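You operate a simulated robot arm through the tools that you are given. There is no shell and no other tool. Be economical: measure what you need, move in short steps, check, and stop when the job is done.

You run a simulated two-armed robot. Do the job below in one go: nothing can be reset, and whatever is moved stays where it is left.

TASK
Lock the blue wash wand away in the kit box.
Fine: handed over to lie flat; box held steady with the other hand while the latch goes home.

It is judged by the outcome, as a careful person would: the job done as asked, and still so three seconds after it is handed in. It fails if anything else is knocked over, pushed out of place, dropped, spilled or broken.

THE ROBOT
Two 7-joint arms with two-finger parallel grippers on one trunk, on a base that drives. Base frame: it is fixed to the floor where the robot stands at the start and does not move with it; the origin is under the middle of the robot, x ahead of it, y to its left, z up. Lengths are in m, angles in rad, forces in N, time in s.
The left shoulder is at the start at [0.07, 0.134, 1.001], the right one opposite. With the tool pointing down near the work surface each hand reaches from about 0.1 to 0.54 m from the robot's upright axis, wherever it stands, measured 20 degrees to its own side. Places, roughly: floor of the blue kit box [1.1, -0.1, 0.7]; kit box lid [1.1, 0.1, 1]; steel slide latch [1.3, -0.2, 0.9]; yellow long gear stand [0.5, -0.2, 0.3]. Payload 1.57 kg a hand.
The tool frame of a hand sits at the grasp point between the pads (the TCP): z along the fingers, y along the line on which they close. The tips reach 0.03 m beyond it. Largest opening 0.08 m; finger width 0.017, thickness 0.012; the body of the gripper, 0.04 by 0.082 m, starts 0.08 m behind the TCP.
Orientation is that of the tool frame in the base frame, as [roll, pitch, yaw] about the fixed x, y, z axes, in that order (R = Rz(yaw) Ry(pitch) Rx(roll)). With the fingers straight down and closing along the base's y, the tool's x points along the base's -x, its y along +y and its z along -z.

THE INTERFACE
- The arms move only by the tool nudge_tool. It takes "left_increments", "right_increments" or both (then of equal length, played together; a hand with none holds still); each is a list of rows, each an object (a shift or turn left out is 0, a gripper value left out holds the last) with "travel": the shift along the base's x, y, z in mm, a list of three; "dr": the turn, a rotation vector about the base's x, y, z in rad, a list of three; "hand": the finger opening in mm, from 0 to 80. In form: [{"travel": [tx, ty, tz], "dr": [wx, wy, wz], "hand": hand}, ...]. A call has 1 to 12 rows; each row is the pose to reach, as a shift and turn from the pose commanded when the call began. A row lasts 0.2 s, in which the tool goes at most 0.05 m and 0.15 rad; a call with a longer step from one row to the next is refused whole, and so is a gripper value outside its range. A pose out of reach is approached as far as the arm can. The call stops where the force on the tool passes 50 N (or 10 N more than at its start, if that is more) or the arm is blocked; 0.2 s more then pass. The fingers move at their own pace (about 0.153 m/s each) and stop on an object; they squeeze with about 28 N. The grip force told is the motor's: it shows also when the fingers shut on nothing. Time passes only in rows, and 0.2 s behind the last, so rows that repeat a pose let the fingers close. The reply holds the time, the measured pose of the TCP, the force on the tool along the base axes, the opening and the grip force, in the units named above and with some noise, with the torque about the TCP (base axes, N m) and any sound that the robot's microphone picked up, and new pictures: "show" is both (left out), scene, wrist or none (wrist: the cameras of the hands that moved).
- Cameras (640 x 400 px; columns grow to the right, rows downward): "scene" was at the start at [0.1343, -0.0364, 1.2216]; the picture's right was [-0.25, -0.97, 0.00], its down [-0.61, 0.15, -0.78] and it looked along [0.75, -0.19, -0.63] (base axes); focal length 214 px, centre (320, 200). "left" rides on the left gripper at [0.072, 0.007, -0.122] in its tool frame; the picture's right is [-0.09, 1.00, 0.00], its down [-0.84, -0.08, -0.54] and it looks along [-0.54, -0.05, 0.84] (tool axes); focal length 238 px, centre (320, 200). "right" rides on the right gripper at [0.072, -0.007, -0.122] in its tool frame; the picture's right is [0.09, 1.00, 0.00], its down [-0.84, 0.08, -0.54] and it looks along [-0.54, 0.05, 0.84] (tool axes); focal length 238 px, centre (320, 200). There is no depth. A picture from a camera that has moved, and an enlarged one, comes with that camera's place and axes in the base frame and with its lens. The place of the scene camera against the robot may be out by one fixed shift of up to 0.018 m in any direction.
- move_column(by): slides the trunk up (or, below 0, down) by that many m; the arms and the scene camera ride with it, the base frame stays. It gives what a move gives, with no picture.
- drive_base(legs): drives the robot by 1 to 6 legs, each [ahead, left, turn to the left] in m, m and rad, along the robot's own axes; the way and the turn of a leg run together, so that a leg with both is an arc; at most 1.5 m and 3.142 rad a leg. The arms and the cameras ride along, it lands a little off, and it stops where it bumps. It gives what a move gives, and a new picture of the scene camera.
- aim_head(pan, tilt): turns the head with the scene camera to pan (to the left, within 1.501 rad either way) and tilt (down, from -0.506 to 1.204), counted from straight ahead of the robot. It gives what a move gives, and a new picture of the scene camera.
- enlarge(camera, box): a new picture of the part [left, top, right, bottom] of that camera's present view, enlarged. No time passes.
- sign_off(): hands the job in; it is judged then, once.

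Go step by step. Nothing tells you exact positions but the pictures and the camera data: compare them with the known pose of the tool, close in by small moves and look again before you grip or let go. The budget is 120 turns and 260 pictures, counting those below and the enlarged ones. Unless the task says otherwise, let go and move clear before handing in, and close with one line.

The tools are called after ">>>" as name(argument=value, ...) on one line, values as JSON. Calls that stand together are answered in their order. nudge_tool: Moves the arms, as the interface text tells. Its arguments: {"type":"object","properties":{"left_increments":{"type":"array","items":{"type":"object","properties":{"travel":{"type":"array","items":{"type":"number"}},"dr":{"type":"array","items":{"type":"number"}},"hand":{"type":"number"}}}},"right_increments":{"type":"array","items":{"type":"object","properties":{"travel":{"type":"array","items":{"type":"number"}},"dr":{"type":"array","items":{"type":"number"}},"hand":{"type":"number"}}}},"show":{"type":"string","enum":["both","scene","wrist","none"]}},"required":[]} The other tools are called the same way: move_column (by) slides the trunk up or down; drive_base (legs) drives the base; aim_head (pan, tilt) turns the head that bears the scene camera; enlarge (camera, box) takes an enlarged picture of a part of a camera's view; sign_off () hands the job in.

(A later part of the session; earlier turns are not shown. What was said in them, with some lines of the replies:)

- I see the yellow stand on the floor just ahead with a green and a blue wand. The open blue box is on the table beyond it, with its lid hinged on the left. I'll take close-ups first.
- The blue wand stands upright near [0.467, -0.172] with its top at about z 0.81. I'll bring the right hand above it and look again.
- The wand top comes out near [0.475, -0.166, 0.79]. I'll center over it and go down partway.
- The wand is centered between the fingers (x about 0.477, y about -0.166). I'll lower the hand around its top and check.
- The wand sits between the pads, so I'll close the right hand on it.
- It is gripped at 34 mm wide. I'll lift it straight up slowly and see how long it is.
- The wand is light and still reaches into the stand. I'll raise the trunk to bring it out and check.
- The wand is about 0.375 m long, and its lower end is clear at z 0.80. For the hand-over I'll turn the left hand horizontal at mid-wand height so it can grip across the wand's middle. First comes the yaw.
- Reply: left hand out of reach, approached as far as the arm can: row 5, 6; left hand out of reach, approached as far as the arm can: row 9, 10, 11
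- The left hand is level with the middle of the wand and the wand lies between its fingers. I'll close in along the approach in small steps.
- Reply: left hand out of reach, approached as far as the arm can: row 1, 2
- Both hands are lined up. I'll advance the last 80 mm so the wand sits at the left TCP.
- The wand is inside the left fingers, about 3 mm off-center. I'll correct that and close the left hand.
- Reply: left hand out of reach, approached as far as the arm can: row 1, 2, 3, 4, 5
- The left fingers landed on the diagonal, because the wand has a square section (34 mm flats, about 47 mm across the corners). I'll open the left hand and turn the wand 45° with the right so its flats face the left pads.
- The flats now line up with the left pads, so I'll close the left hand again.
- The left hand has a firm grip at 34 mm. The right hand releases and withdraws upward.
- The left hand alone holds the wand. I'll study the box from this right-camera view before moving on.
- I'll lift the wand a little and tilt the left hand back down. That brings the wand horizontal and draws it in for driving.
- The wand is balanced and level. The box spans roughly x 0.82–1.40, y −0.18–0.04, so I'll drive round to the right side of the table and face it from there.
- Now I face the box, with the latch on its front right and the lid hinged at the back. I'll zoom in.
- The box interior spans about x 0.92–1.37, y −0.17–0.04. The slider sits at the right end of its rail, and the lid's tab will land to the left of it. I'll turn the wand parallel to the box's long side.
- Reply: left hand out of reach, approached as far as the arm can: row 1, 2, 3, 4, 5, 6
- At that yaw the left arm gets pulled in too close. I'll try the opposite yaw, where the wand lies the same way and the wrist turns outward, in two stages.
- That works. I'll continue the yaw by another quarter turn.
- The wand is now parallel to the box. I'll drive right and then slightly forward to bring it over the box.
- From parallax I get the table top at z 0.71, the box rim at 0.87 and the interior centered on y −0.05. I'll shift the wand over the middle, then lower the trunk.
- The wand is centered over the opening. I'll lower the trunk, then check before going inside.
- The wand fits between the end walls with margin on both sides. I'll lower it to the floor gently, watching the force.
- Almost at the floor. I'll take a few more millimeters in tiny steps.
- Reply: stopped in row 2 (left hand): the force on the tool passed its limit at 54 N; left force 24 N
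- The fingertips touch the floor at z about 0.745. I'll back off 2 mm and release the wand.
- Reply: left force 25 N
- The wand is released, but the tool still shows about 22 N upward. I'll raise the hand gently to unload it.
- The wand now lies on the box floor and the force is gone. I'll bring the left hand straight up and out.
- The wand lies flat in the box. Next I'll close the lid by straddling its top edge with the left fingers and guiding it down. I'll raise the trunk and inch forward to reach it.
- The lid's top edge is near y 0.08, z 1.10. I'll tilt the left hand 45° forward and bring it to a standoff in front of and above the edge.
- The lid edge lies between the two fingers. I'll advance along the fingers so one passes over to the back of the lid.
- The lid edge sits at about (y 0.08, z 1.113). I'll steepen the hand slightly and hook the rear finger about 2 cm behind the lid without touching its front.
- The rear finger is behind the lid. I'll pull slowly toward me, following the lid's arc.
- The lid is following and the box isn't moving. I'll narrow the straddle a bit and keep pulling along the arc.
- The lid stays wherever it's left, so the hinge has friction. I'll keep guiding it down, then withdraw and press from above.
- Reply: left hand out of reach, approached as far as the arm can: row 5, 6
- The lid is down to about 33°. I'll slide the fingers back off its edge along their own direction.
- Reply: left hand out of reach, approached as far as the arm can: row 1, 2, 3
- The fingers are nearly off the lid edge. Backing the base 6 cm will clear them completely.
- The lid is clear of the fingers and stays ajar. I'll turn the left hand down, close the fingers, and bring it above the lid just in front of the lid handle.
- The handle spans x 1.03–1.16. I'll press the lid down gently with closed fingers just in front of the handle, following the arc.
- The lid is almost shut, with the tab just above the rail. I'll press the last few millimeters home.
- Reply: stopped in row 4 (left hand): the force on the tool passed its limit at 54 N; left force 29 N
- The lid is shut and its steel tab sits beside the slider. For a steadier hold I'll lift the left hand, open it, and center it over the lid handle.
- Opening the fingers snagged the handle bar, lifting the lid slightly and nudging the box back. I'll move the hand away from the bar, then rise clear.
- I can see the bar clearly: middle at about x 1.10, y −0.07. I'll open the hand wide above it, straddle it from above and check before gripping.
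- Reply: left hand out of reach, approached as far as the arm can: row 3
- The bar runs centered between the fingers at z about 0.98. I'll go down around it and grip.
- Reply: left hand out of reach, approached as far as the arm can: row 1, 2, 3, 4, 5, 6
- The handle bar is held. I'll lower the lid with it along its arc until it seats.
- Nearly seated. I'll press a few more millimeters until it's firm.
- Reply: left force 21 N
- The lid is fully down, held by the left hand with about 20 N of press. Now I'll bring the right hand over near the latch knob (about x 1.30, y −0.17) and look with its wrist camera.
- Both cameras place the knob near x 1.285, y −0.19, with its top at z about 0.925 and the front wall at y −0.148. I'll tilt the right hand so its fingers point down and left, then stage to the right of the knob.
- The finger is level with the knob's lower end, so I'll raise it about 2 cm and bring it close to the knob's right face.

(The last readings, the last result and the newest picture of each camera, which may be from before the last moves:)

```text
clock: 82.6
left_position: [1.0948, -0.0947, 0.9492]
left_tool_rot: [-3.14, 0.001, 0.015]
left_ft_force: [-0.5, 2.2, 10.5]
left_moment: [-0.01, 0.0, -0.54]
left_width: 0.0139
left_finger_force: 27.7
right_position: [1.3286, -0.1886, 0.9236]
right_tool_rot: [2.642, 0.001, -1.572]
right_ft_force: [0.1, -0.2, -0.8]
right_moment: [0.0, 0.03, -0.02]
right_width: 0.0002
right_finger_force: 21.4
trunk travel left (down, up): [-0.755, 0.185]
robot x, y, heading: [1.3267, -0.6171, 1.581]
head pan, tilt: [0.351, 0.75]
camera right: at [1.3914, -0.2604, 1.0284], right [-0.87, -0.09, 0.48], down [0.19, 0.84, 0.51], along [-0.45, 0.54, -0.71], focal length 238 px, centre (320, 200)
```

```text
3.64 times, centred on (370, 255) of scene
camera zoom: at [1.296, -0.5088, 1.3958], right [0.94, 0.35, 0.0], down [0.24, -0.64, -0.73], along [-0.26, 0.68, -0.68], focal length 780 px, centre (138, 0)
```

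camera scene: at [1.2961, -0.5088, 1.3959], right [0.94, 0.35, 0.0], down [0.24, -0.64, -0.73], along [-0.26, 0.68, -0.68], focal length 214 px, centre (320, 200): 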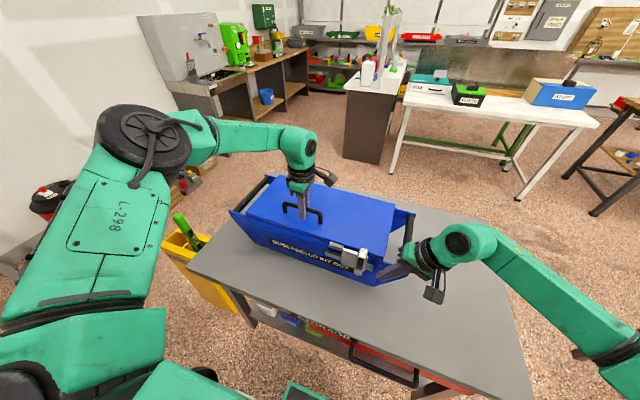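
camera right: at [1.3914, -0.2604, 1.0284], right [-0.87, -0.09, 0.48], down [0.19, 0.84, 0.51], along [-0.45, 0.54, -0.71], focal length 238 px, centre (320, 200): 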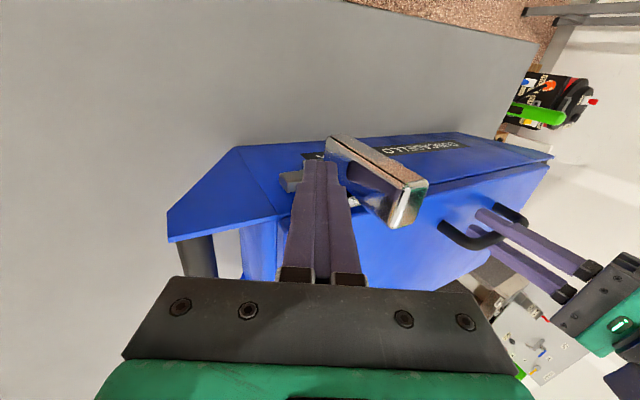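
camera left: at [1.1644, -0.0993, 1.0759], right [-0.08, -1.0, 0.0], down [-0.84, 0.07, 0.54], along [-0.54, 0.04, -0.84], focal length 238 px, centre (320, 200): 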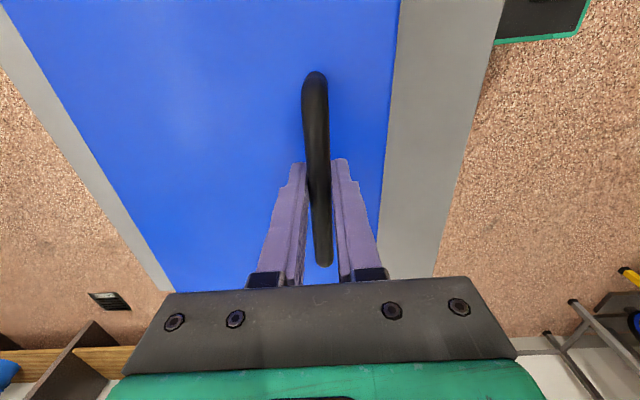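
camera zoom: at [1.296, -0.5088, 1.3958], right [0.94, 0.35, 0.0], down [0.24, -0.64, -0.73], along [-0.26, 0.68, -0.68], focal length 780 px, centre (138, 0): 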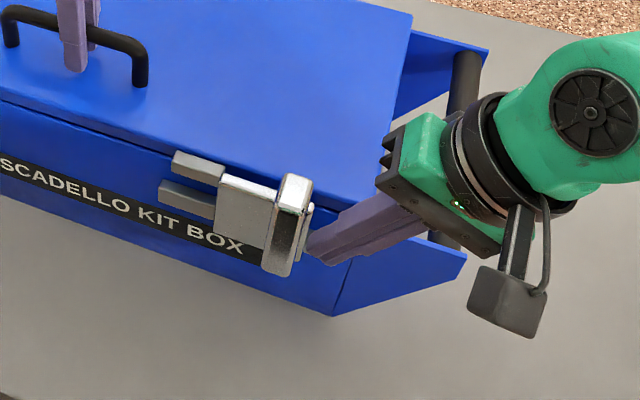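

The finger is right beside the knob. I'll push the slider left slowly, with the left hand pressing the box steady.

>>> nudge_tool(left_increments=[{"travel": [0, 0, -2]}, {"travel": [0, 0, -2]}, {"travel": [0, 0, -2]}, {"travel": [0, 0, -2]}, {"travel": [0, 0, -2]}], right_increments=[{"travel": [-6, 0, 0]}, {"travel": [-12, 0, 0]}, {"travel": [-20, 0, 0]}, {"travel": [-28, 0, 0]}, {"travel": [-36, 0, 0]}], show="scene")

>>> enlarge(camera="scene", box=[300, 200, 440, 310])

```text
clock: 83.8
left_position: [1.0947, -0.0934, 0.9467]
left_tool_rot: [-3.137, 0.003, 0.014]
left_ft_force: [-11.2, 6.5, 20.1]
left_moment: [0.01, -0.03, -0.47]
left_width: 0.014
left_finger_force: 28.4
right_position: [1.2924, -0.1871, 0.9231]
right_tool_rot: [2.642, 0.003, -1.571]
right_ft_force: [11.1, -1.5, 3.2]
right_moment: [-0.01, -0.19, -0.05]
right_width: 0.0
right_finger_force: 20.8
trunk travel left (down, up): [-0.755, 0.185]
robot x, y, heading: [1.3235, -0.6168, 1.577]
head pan, tilt: [0.351, 0.75]
camera scene: at [1.2969, -0.5098, 1.396], right [0.94, 0.35, 0.0], down [0.24, -0.64, -0.73], along [-0.26, 0.69, -0.68], focal length 214 px, centre (320, 200)
```

scene: 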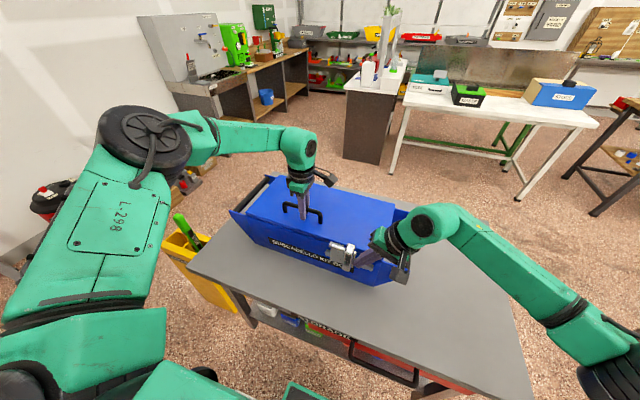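

```text
3.64 times, centred on (370, 255) of scene
camera zoom: at [1.2969, -0.5098, 1.396], right [0.94, 0.35, 0.0], down [0.24, -0.64, -0.73], along [-0.26, 0.69, -0.68], focal length 780 px, centre (138, 0)
```

zoom: 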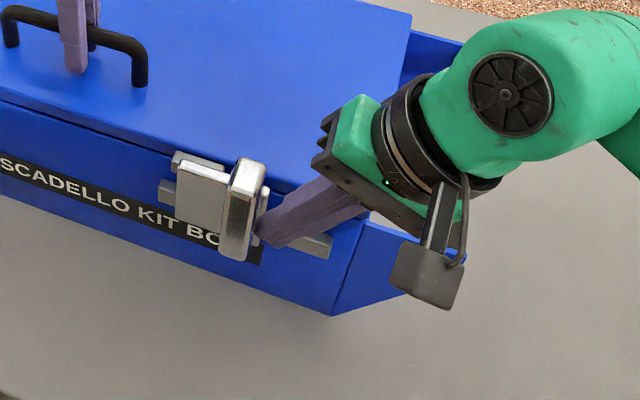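

The slider is moving over the tab with only 11 N and the box is steady. I'll push on until it reaches its stop.

>>> nudge_tool(right_increments=[{"travel": [-5, 0, 0]}, {"travel": [-10, 0, 0]}, {"travel": [-15, 0, 0]}, {"travel": [-20, 0, 0]}, {"travel": [-25, 0, 0]}], show="scene")

>>> enlarge(camera="scene", box=[300, 200, 440, 310])

```text
clock: 85.0
left_position: [1.0942, -0.0949, 0.9458]
left_tool_rot: [3.141, 0.006, 0.015]
left_ft_force: [-21.1, 9.3, 0.8]
left_moment: [0.0, -0.14, -0.48]
left_width: 0.0144
left_finger_force: 28.6
right_position: [1.2681, -0.1883, 0.9235]
right_tool_rot: [2.644, -0.001, -1.571]
right_ft_force: [27.3, -12.8, 5.5]
right_moment: [-0.3, -0.43, 0.13]
right_width: 0.0
right_finger_force: 21.0
trunk travel left (down, up): [-0.755, 0.185]
robot x, y, heading: [1.3264, -0.6204, 1.578]
head pan, tilt: [0.351, 0.75]
camera scene: at [1.2974, -0.5091, 1.3957], right [0.94, 0.35, 0.0], down [0.24, -0.64, -0.73], along [-0.26, 0.68, -0.68], focal length 214 px, centre (320, 200)
```

scene: 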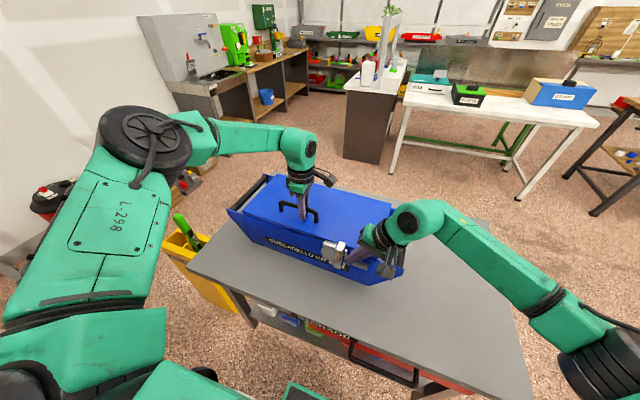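

```text
3.64 times, centred on (370, 255) of scene
camera zoom: at [1.2974, -0.5091, 1.3957], right [0.94, 0.35, 0.0], down [0.24, -0.64, -0.73], along [-0.26, 0.68, -0.68], focal length 780 px, centre (138, 0)
```

zoom: 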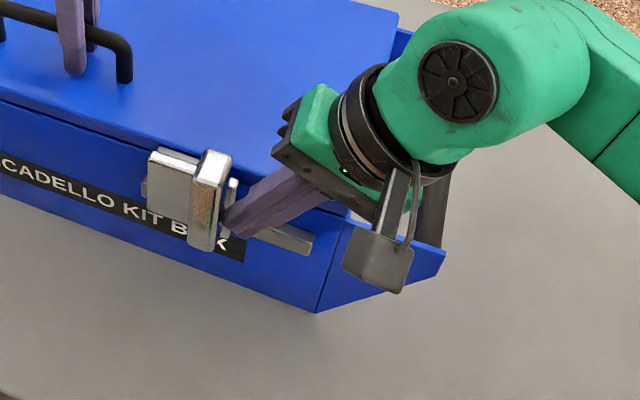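

The force rose and the box began to creep, so the slider is at its stop and fully covers the tab. I'll back the right hand off and check.

>>> nudge_tool(right_increments=[{"travel": [8, 0, 0]}, {"travel": [30, -5, 0]}, {"travel": [60, -10, 20]}, {"travel": [95, -10, 60]}, {"travel": [130, -10, 100]}, {"travel": [160, -10, 140]}])

>>> enlarge(camera="scene", box=[300, 200, 440, 310])

>>> enlarge(camera="right", box=[320, 40, 600, 240])

```text
refused: row 4 steps farther than a row can; nothing moved
```

```text
3.64 times, centred on (370, 255) of scene
camera zoom: at [1.2974, -0.5091, 1.3957], right [0.94, 0.35, 0.0], down [0.24, -0.64, -0.73], along [-0.26, 0.68, -0.68], focal length 780 px, centre (138, 0)
```

zoom: 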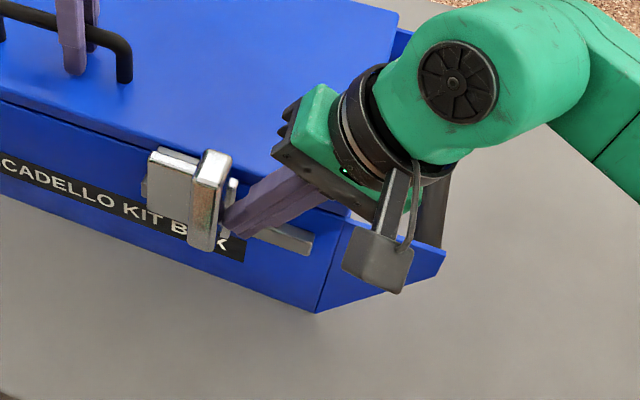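

```text
2.00 times, centred on (460, 140) of right
camera zoom: at [1.3312, -0.2605, 1.0281], right [-0.88, -0.09, 0.48], down [0.19, 0.84, 0.51], along [-0.45, 0.54, -0.72], focal length 477 px, centre (40, 320)
```

zoom: 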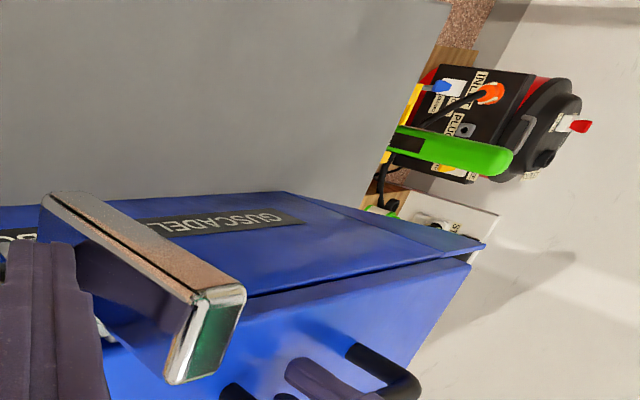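

That retreat was refused because one step was too long. I'll repeat it with shorter steps.

>>> nudge_tool(right_increments=[{"travel": [8, 0, 0]}, {"travel": [30, -5, 0]}, {"travel": [60, -10, 15]}, {"travel": [85, -10, 45]}, {"travel": [110, -10, 80]}, {"travel": [135, -10, 115]}, {"travel": [160, -10, 150]}])

>>> enlarge(camera="scene", box=[300, 200, 440, 310])

>>> enlarge(camera="right", box=[320, 60, 600, 260])

```text
clock: 86.6
left_position: [1.0944, -0.0943, 0.9451]
left_tool_rot: [-3.141, 0.003, 0.015]
left_ft_force: [2.8, -3.7, -1.0]
left_moment: [0.05, 0.05, -0.46]
left_width: 0.0143
left_finger_force: 28.2
right_position: [1.427, -0.1952, 1.0747]
right_tool_rot: [2.642, -0.001, -1.572]
right_ft_force: [-0.1, 0.3, 0.8]
right_moment: [-0.02, 0.04, 0.01]
right_width: 0.0
right_finger_force: 21.3
trunk travel left (down, up): [-0.755, 0.185]
robot x, y, heading: [1.3238, -0.6171, 1.584]
head pan, tilt: [0.351, 0.75]
camera scene: at [1.296, -0.5081, 1.3957], right [0.94, 0.35, 0.0], down [0.24, -0.64, -0.73], along [-0.26, 0.68, -0.68], focal length 214 px, centre (320, 200)
camera right: at [1.4905, -0.2683, 1.1797], right [-0.87, -0.09, 0.48], down [0.19, 0.84, 0.51], along [-0.45, 0.54, -0.71], focal length 238 px, centre (320, 200)
```

scene: 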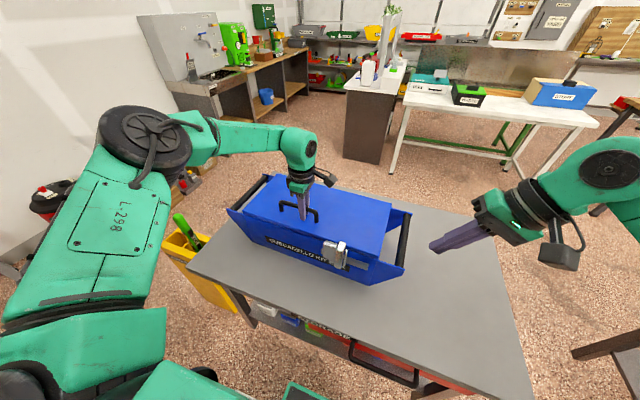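
right: 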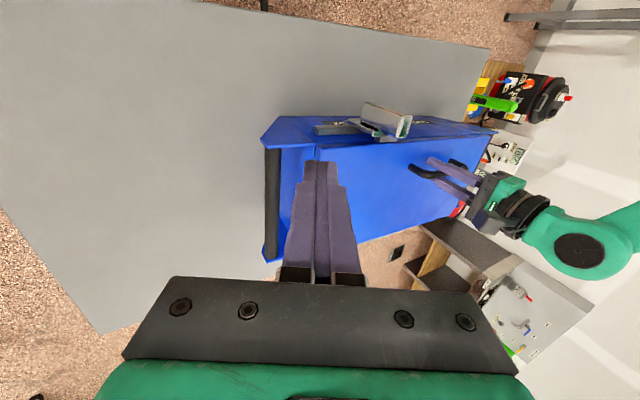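

```text
3.64 times, centred on (370, 255) of scene
camera zoom: at [1.296, -0.5081, 1.3957], right [0.94, 0.35, 0.0], down [0.24, -0.64, -0.73], along [-0.26, 0.68, -0.68], focal length 780 px, centre (138, 0)
```

zoom: 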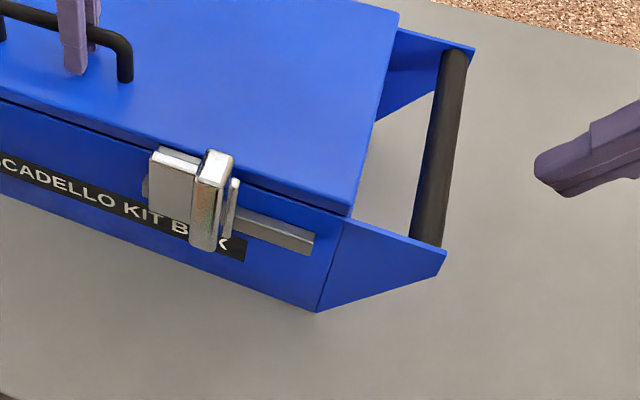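

```text
2.00 times, centred on (460, 160) of right
camera zoom: at [1.4905, -0.2683, 1.1797], right [-0.87, -0.09, 0.48], down [0.19, 0.84, 0.51], along [-0.45, 0.54, -0.71], focal length 477 px, centre (40, 280)
```

zoom: 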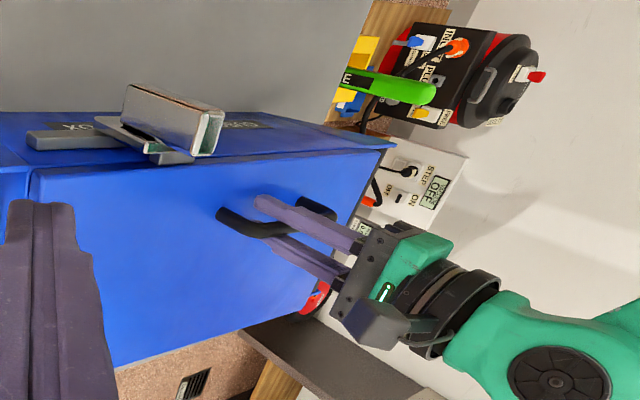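

The slider stays home over the tab. I'll take one closer look at the latch before releasing the left hand.

>>> enlarge(camera="scene", box=[325, 230, 375, 275])

>>> enlarge(camera="right", box=[320, 90, 440, 150])

```text
8.89 times, centred on (350, 252) of scene
camera zoom: at [1.296, -0.5081, 1.3957], right [0.94, 0.35, 0.0], down [0.24, -0.64, -0.73], along [-0.26, 0.68, -0.68], focal length 1906 px, centre (53, -267)
```

zoom: 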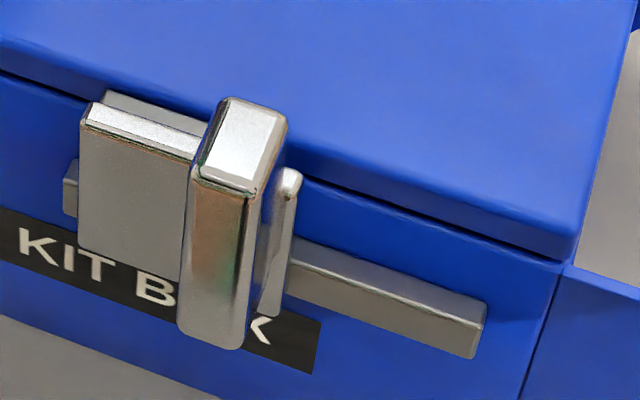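

```text
5.33 times, centred on (380, 120) of right
camera zoom: at [1.4905, -0.2683, 1.1797], right [-0.87, -0.09, 0.48], down [0.19, 0.84, 0.51], along [-0.45, 0.54, -0.71], focal length 1271 px, centre (0, 627)
```

zoom: 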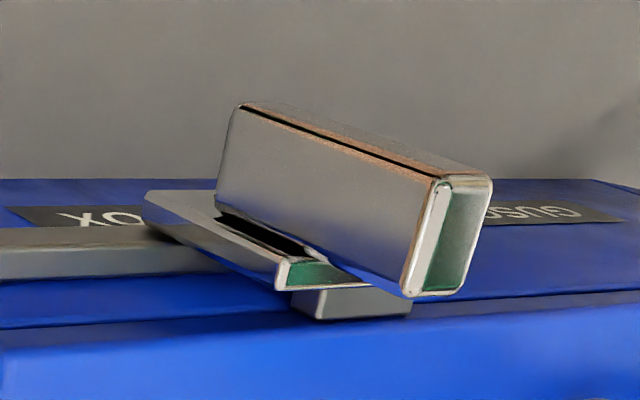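

The plate covers the tab, but I heard no click and the box slid a little at the end, so I want a firmer hold for one more push. I'll loosen the left fingers slightly to see where the handle's right leg is.

>>> nudge_tool(left_increments=[{"hand": 24}, {"hand": 24}], show="wrist")

```text
clock: 87.2
left_position: [1.094, -0.0929, 0.9465]
left_tool_rot: [-3.139, 0.002, 0.014]
left_ft_force: [0.8, 0.4, 0.9]
left_moment: [-0.06, 0.0, 0.02]
left_width: 0.0238
left_finger_force: 0.2
right_position: [1.4267, -0.1953, 1.0741]
right_tool_rot: [2.641, 0.001, -1.571]
right_ft_force: [0.3, -0.4, -0.2]
right_moment: [-0.01, 0.0, -0.01]
right_width: 0.0
right_finger_force: 21.4
trunk travel left (down, up): [-0.755, 0.185]
robot x, y, heading: [1.3258, -0.6209, 1.584]
head pan, tilt: [0.351, 0.75]
camera left: at [1.1649, -0.0985, 1.0687], right [-0.08, -1.0, 0.0], down [-0.84, 0.06, 0.54], along [-0.54, 0.04, -0.84], focal length 238 px, centre (320, 200)
```

left: 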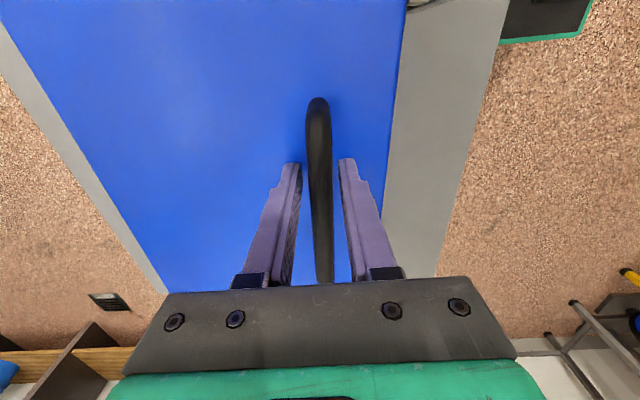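

The handle's right leg is about 25 mm away. I'll slide the fingers up against it, regrip and press down.

>>> nudge_tool(left_increments=[{"travel": [12, 0, 0]}, {"travel": [19, 0, 0]}, {"travel": [23, 0, 0]}, {"travel": [23, 0, 0], "hand": 0}, {"travel": [23, 0, 0], "hand": 0}, {"travel": [23, 0, -3], "hand": 0}, {"travel": [23, 0, -5], "hand": 0}], show="wrist")

```text
clock: 88.8
left_position: [1.1154, -0.0958, 0.9455]
left_tool_rot: [-3.134, 0.001, 0.015]
left_ft_force: [-7.6, 9.6, 20.4]
left_moment: [0.02, 0.43, -0.47]
left_width: 0.0142
left_finger_force: 28.3
left hand out of reach, approached as far as the arm can: row 3, 4, 5, 6, 7
right_position: [1.4252, -0.195, 1.0747]
right_tool_rot: [2.642, 0.0, -1.572]
right_ft_force: [-0.2, 0.0, 0.2]
right_moment: [0.04, 0.0, 0.01]
right_width: 0.0
right_finger_force: 21.6
trunk travel left (down, up): [-0.755, 0.185]
robot x, y, heading: [1.3218, -0.6225, 1.583]
head pan, tilt: [0.351, 0.75]
camera left: at [1.1857, -0.1033, 1.0685], right [-0.08, -1.0, -0.01], down [-0.84, 0.06, 0.54], along [-0.54, 0.05, -0.84], focal length 238 px, centre (320, 200)
```

left: 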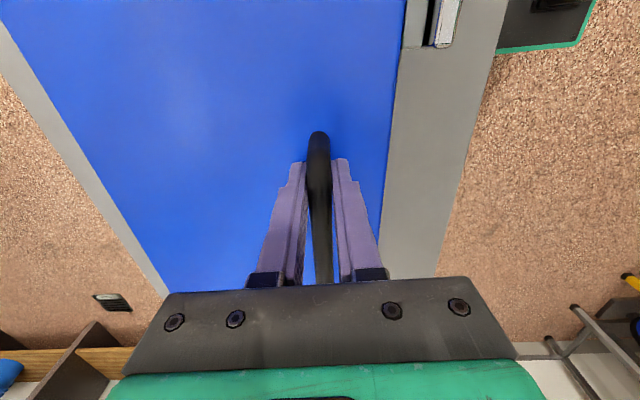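

The left hand is tight against the handle leg and pressing down at 20 N. I'll return the right finger to the knob and push once more.

>>> nudge_tool(right_increments=[{"travel": [-25, 0, -35]}, {"travel": [-50, 0, -70]}, {"travel": [-75, 0, -105]}, {"travel": [-100, 4, -135]}, {"travel": [-128, 8, -150]}, {"travel": [-145, 8, -150]}], show="none")

>>> nudge_tool(right_increments=[{"travel": [-6, 0, 0]}, {"travel": [-12, 0, 0]}, {"travel": [-17, 0, 0]}, {"travel": [-21, 0, 0]}, {"travel": [-25, 0, 0]}], show="scene")

>>> enlarge(camera="scene", box=[325, 230, 375, 275])

```text
clock: 90.2
left_position: [1.1158, -0.0986, 0.9443]
left_tool_rot: [-3.139, 0.0, 0.015]
left_ft_force: [-2.5, 6.1, 15.6]
left_moment: [-0.01, -0.35, -0.5]
left_width: 0.0142
left_finger_force: 27.7
right_position: [1.2793, -0.188, 0.9267]
right_tool_rot: [2.641, 0.003, -1.574]
right_ft_force: [0.2, -0.4, -0.6]
right_moment: [-0.05, -0.02, -0.02]
right_width: 0.0004
right_finger_force: 21.8
trunk travel left (down, up): [-0.755, 0.185]
robot x, y, heading: [1.3207, -0.6198, 1.58]
head pan, tilt: [0.351, 0.75]
```

```text
clock: 91.4
left_position: [1.1162, -0.1001, 0.9451]
left_tool_rot: [-3.14, 0.007, 0.014]
left_ft_force: [-18.9, 9.5, -1.2]
left_moment: [-0.51, 0.09, -0.41]
left_width: 0.0146
left_finger_force: 27.1
right_position: [1.2592, -0.1906, 0.9251]
right_tool_rot: [2.642, 0.0, -1.572]
right_ft_force: [27.0, -8.8, 14.0]
right_moment: [-0.1, -0.25, 0.09]
right_width: 0.0
right_finger_force: 20.8
trunk travel left (down, up): [-0.755, 0.185]
robot x, y, heading: [1.3237, -0.6213, 1.583]
head pan, tilt: [0.351, 0.75]
camera scene: at [1.2982, -0.5092, 1.3958], right [0.94, 0.35, 0.0], down [0.24, -0.64, -0.73], along [-0.26, 0.68, -0.68], focal length 214 px, centre (320, 200)
```

scene: 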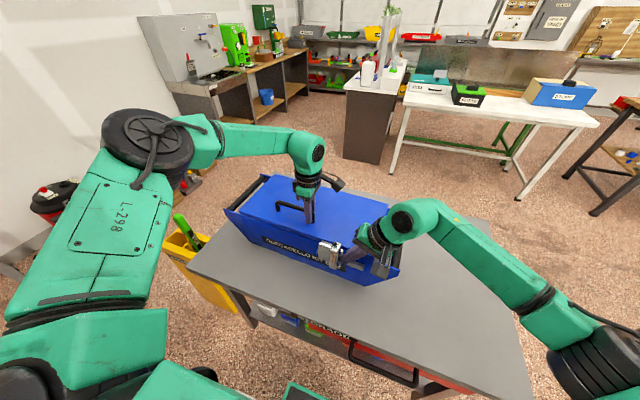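

```text
8.89 times, centred on (350, 252) of scene
camera zoom: at [1.2982, -0.5092, 1.3958], right [0.94, 0.35, 0.0], down [0.24, -0.64, -0.73], along [-0.26, 0.68, -0.68], focal length 1906 px, centre (53, -267)
```

zoom: 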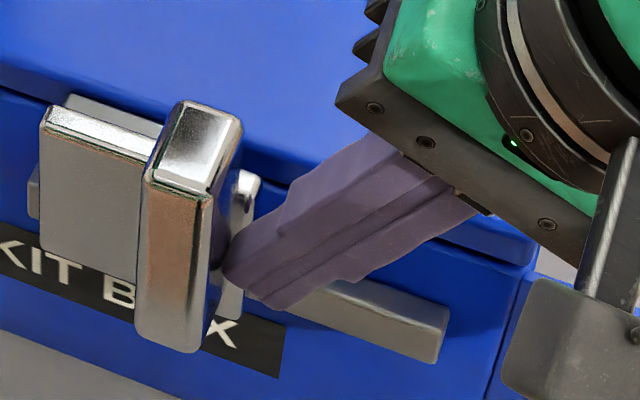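

The box moved slightly as one piece and the slider didn't shift on its rail even under load, so it is fully home. I'll retract the right hand.

>>> nudge_tool(right_increments=[{"travel": [8, 0, 0]}, {"travel": [30, -5, 0]}, {"travel": [60, -10, 15]}, {"travel": [85, -10, 45]}, {"travel": [110, -10, 80]}, {"travel": [135, -10, 115]}, {"travel": [160, -10, 150]}, {"travel": [185, -10, 190]}], show="none")

>>> nudge_tool(left_increments=[{"hand": 26}, {"hand": 26}, {"travel": [-4, 0, 0], "hand": 26}, {"travel": [-4, 0, 20], "hand": 26}])

```text
clock: 93.2
left_position: [1.1166, -0.0978, 0.9439]
left_tool_rot: [-3.139, 0.001, 0.015]
left_ft_force: [2.0, -2.7, -1.7]
left_moment: [-0.49, 0.21, -0.41]
left_width: 0.0142
left_finger_force: 28.0
right_position: [1.4434, -0.1998, 1.1119]
right_tool_rot: [2.64, 0.0, -1.571]
right_ft_force: [0.3, -0.1, -0.8]
right_moment: [0.04, -0.02, -0.05]
right_width: 0.0002
right_finger_force: 21.2
trunk travel left (down, up): [-0.755, 0.185]
robot x, y, heading: [1.33, -0.6194, 1.581]
head pan, tilt: [0.351, 0.75]
```

```text
clock: 94.2
left_position: [1.1123, -0.0982, 0.9622]
left_tool_rot: [-3.142, 0.002, 0.013]
left_ft_force: [0.5, 0.2, 0.5]
left_moment: [0.02, 0.02, 0.02]
left_width: 0.0259
left_finger_force: 0.0
right_position: [1.4436, -0.2002, 1.1109]
right_tool_rot: [2.641, 0.001, -1.572]
right_ft_force: [-0.3, -0.1, -0.2]
right_moment: [0.02, -0.04, 0.01]
right_width: 0.0001
right_finger_force: 21.5
trunk travel left (down, up): [-0.755, 0.185]
robot x, y, heading: [1.3276, -0.6158, 1.581]
head pan, tilt: [0.351, 0.75]
camera scene: at [1.2957, -0.5081, 1.3957], right [0.94, 0.35, 0.0], down [0.24, -0.64, -0.73], along [-0.26, 0.68, -0.68], focal length 214 px, centre (320, 200)
camera left: at [1.183, -0.1045, 1.0856], right [-0.08, -1.0, 0.0], down [-0.84, 0.07, 0.54], along [-0.54, 0.04, -0.84], focal length 238 px, centre (320, 200)
```

scene: 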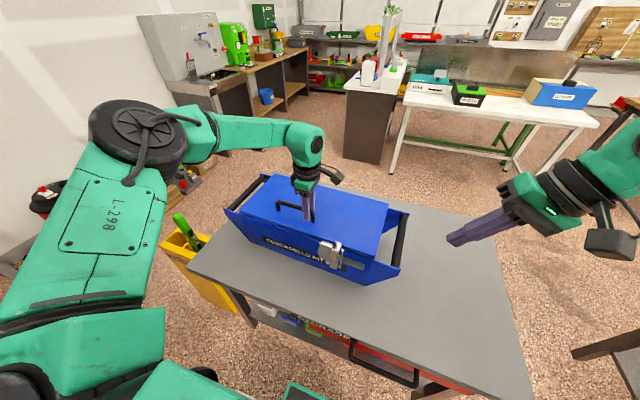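
left: 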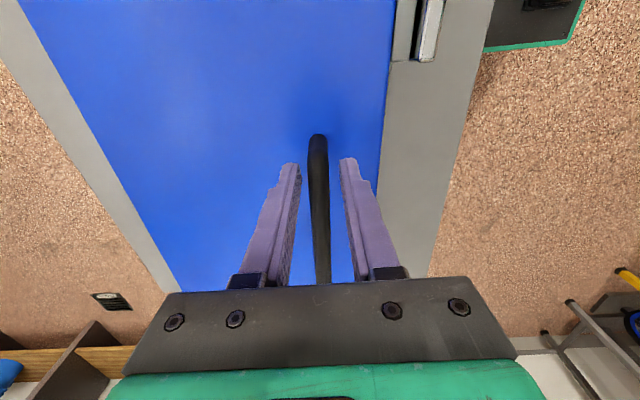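

The handle is released and the lid stays locked. I'll raise the left hand clear and pull back.

>>> nudge_tool(left_increments=[{"travel": [0, 0, 35]}, {"travel": [0, 0, 70]}, {"travel": [0, 0, 110]}, {"travel": [0, -40, 130]}, {"travel": [0, -80, 140]}], show="none")

>>> drive_base(legs=[[-0.25, 0, 0]])

>>> enlarge(camera="scene", box=[180, 130, 440, 300])

```text
clock: 95.4
left_position: [1.1088, -0.1797, 1.1027]
left_tool_rot: [-3.139, 0.001, 0.013]
left_ft_force: [-0.2, -0.8, -0.5]
left_moment: [0.05, 0.02, -0.02]
left_width: 0.0258
left_finger_force: 0.2
right_position: [1.4422, -0.2022, 1.1129]
right_tool_rot: [2.641, 0.0, -1.571]
right_ft_force: [0.5, 0.1, 0.4]
right_moment: [0.0, -0.01, -0.01]
right_width: 0.0
right_finger_force: 21.2
trunk travel left (down, up): [-0.755, 0.185]
robot x, y, heading: [1.3257, -0.6198, 1.587]
head pan, tilt: [0.351, 0.75]
```

```text
clock: 97.2
left_position: [1.1117, -0.4285, 1.0999]
left_tool_rot: [3.141, 0.002, 0.012]
left_ft_force: [-0.4, 0.0, 0.1]
left_moment: [0.01, 0.01, 0.0]
left_width: 0.0259
left_finger_force: 0.0
right_position: [1.4466, -0.4505, 1.1112]
right_tool_rot: [2.639, -0.001, -1.573]
right_ft_force: [-0.1, 0.2, -0.6]
right_moment: [-0.01, -0.01, 0.02]
right_width: 0.0001
right_finger_force: 21.7
trunk travel left (down, up): [-0.755, 0.185]
robot x, y, heading: [1.3249, -0.8716, 1.582]
head pan, tilt: [0.351, 0.75]
camera scene: at [1.2982, -0.7581, 1.3955], right [0.94, 0.35, 0.0], down [0.24, -0.64, -0.73], along [-0.26, 0.68, -0.68], focal length 214 px, centre (320, 200)
```

scene: 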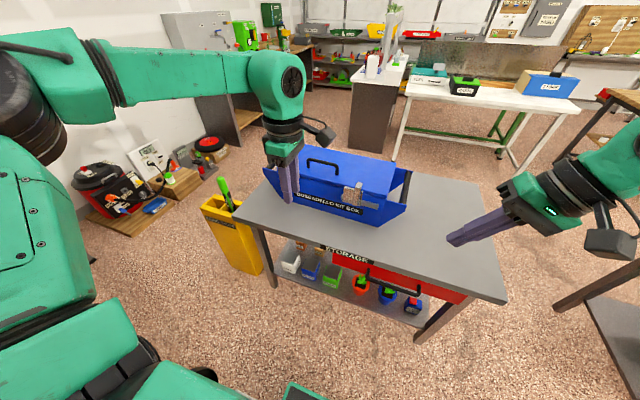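

```text
2.35 times, centred on (310, 215) of scene
camera zoom: at [1.2982, -0.7581, 1.3955], right [0.94, 0.35, 0.0], down [0.24, -0.64, -0.73], along [-0.26, 0.68, -0.68], focal length 505 px, centre (344, 165)
```

zoom: 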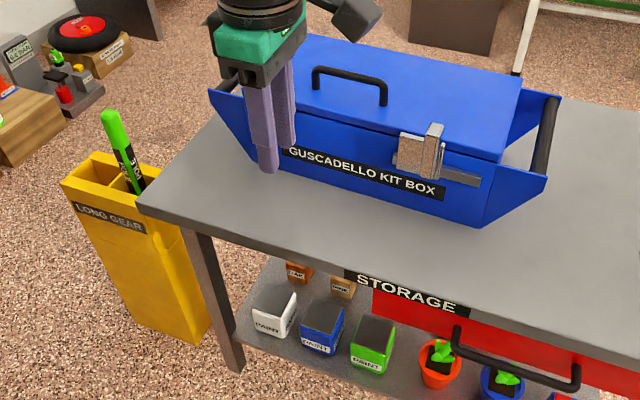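

The box is shut and latched, the stand and green pole are undisturbed, and both hands are clear. I'll hand the job in.

>>> sign_off()

```text
The job is handed in.
```

The blue wash wand is lying flat in the kit box, with the lid shut and the slide latch pushed home. The box ended up a few centimeters from where it started: it shifted when a finger caught the lid handle, and again under the latch push.
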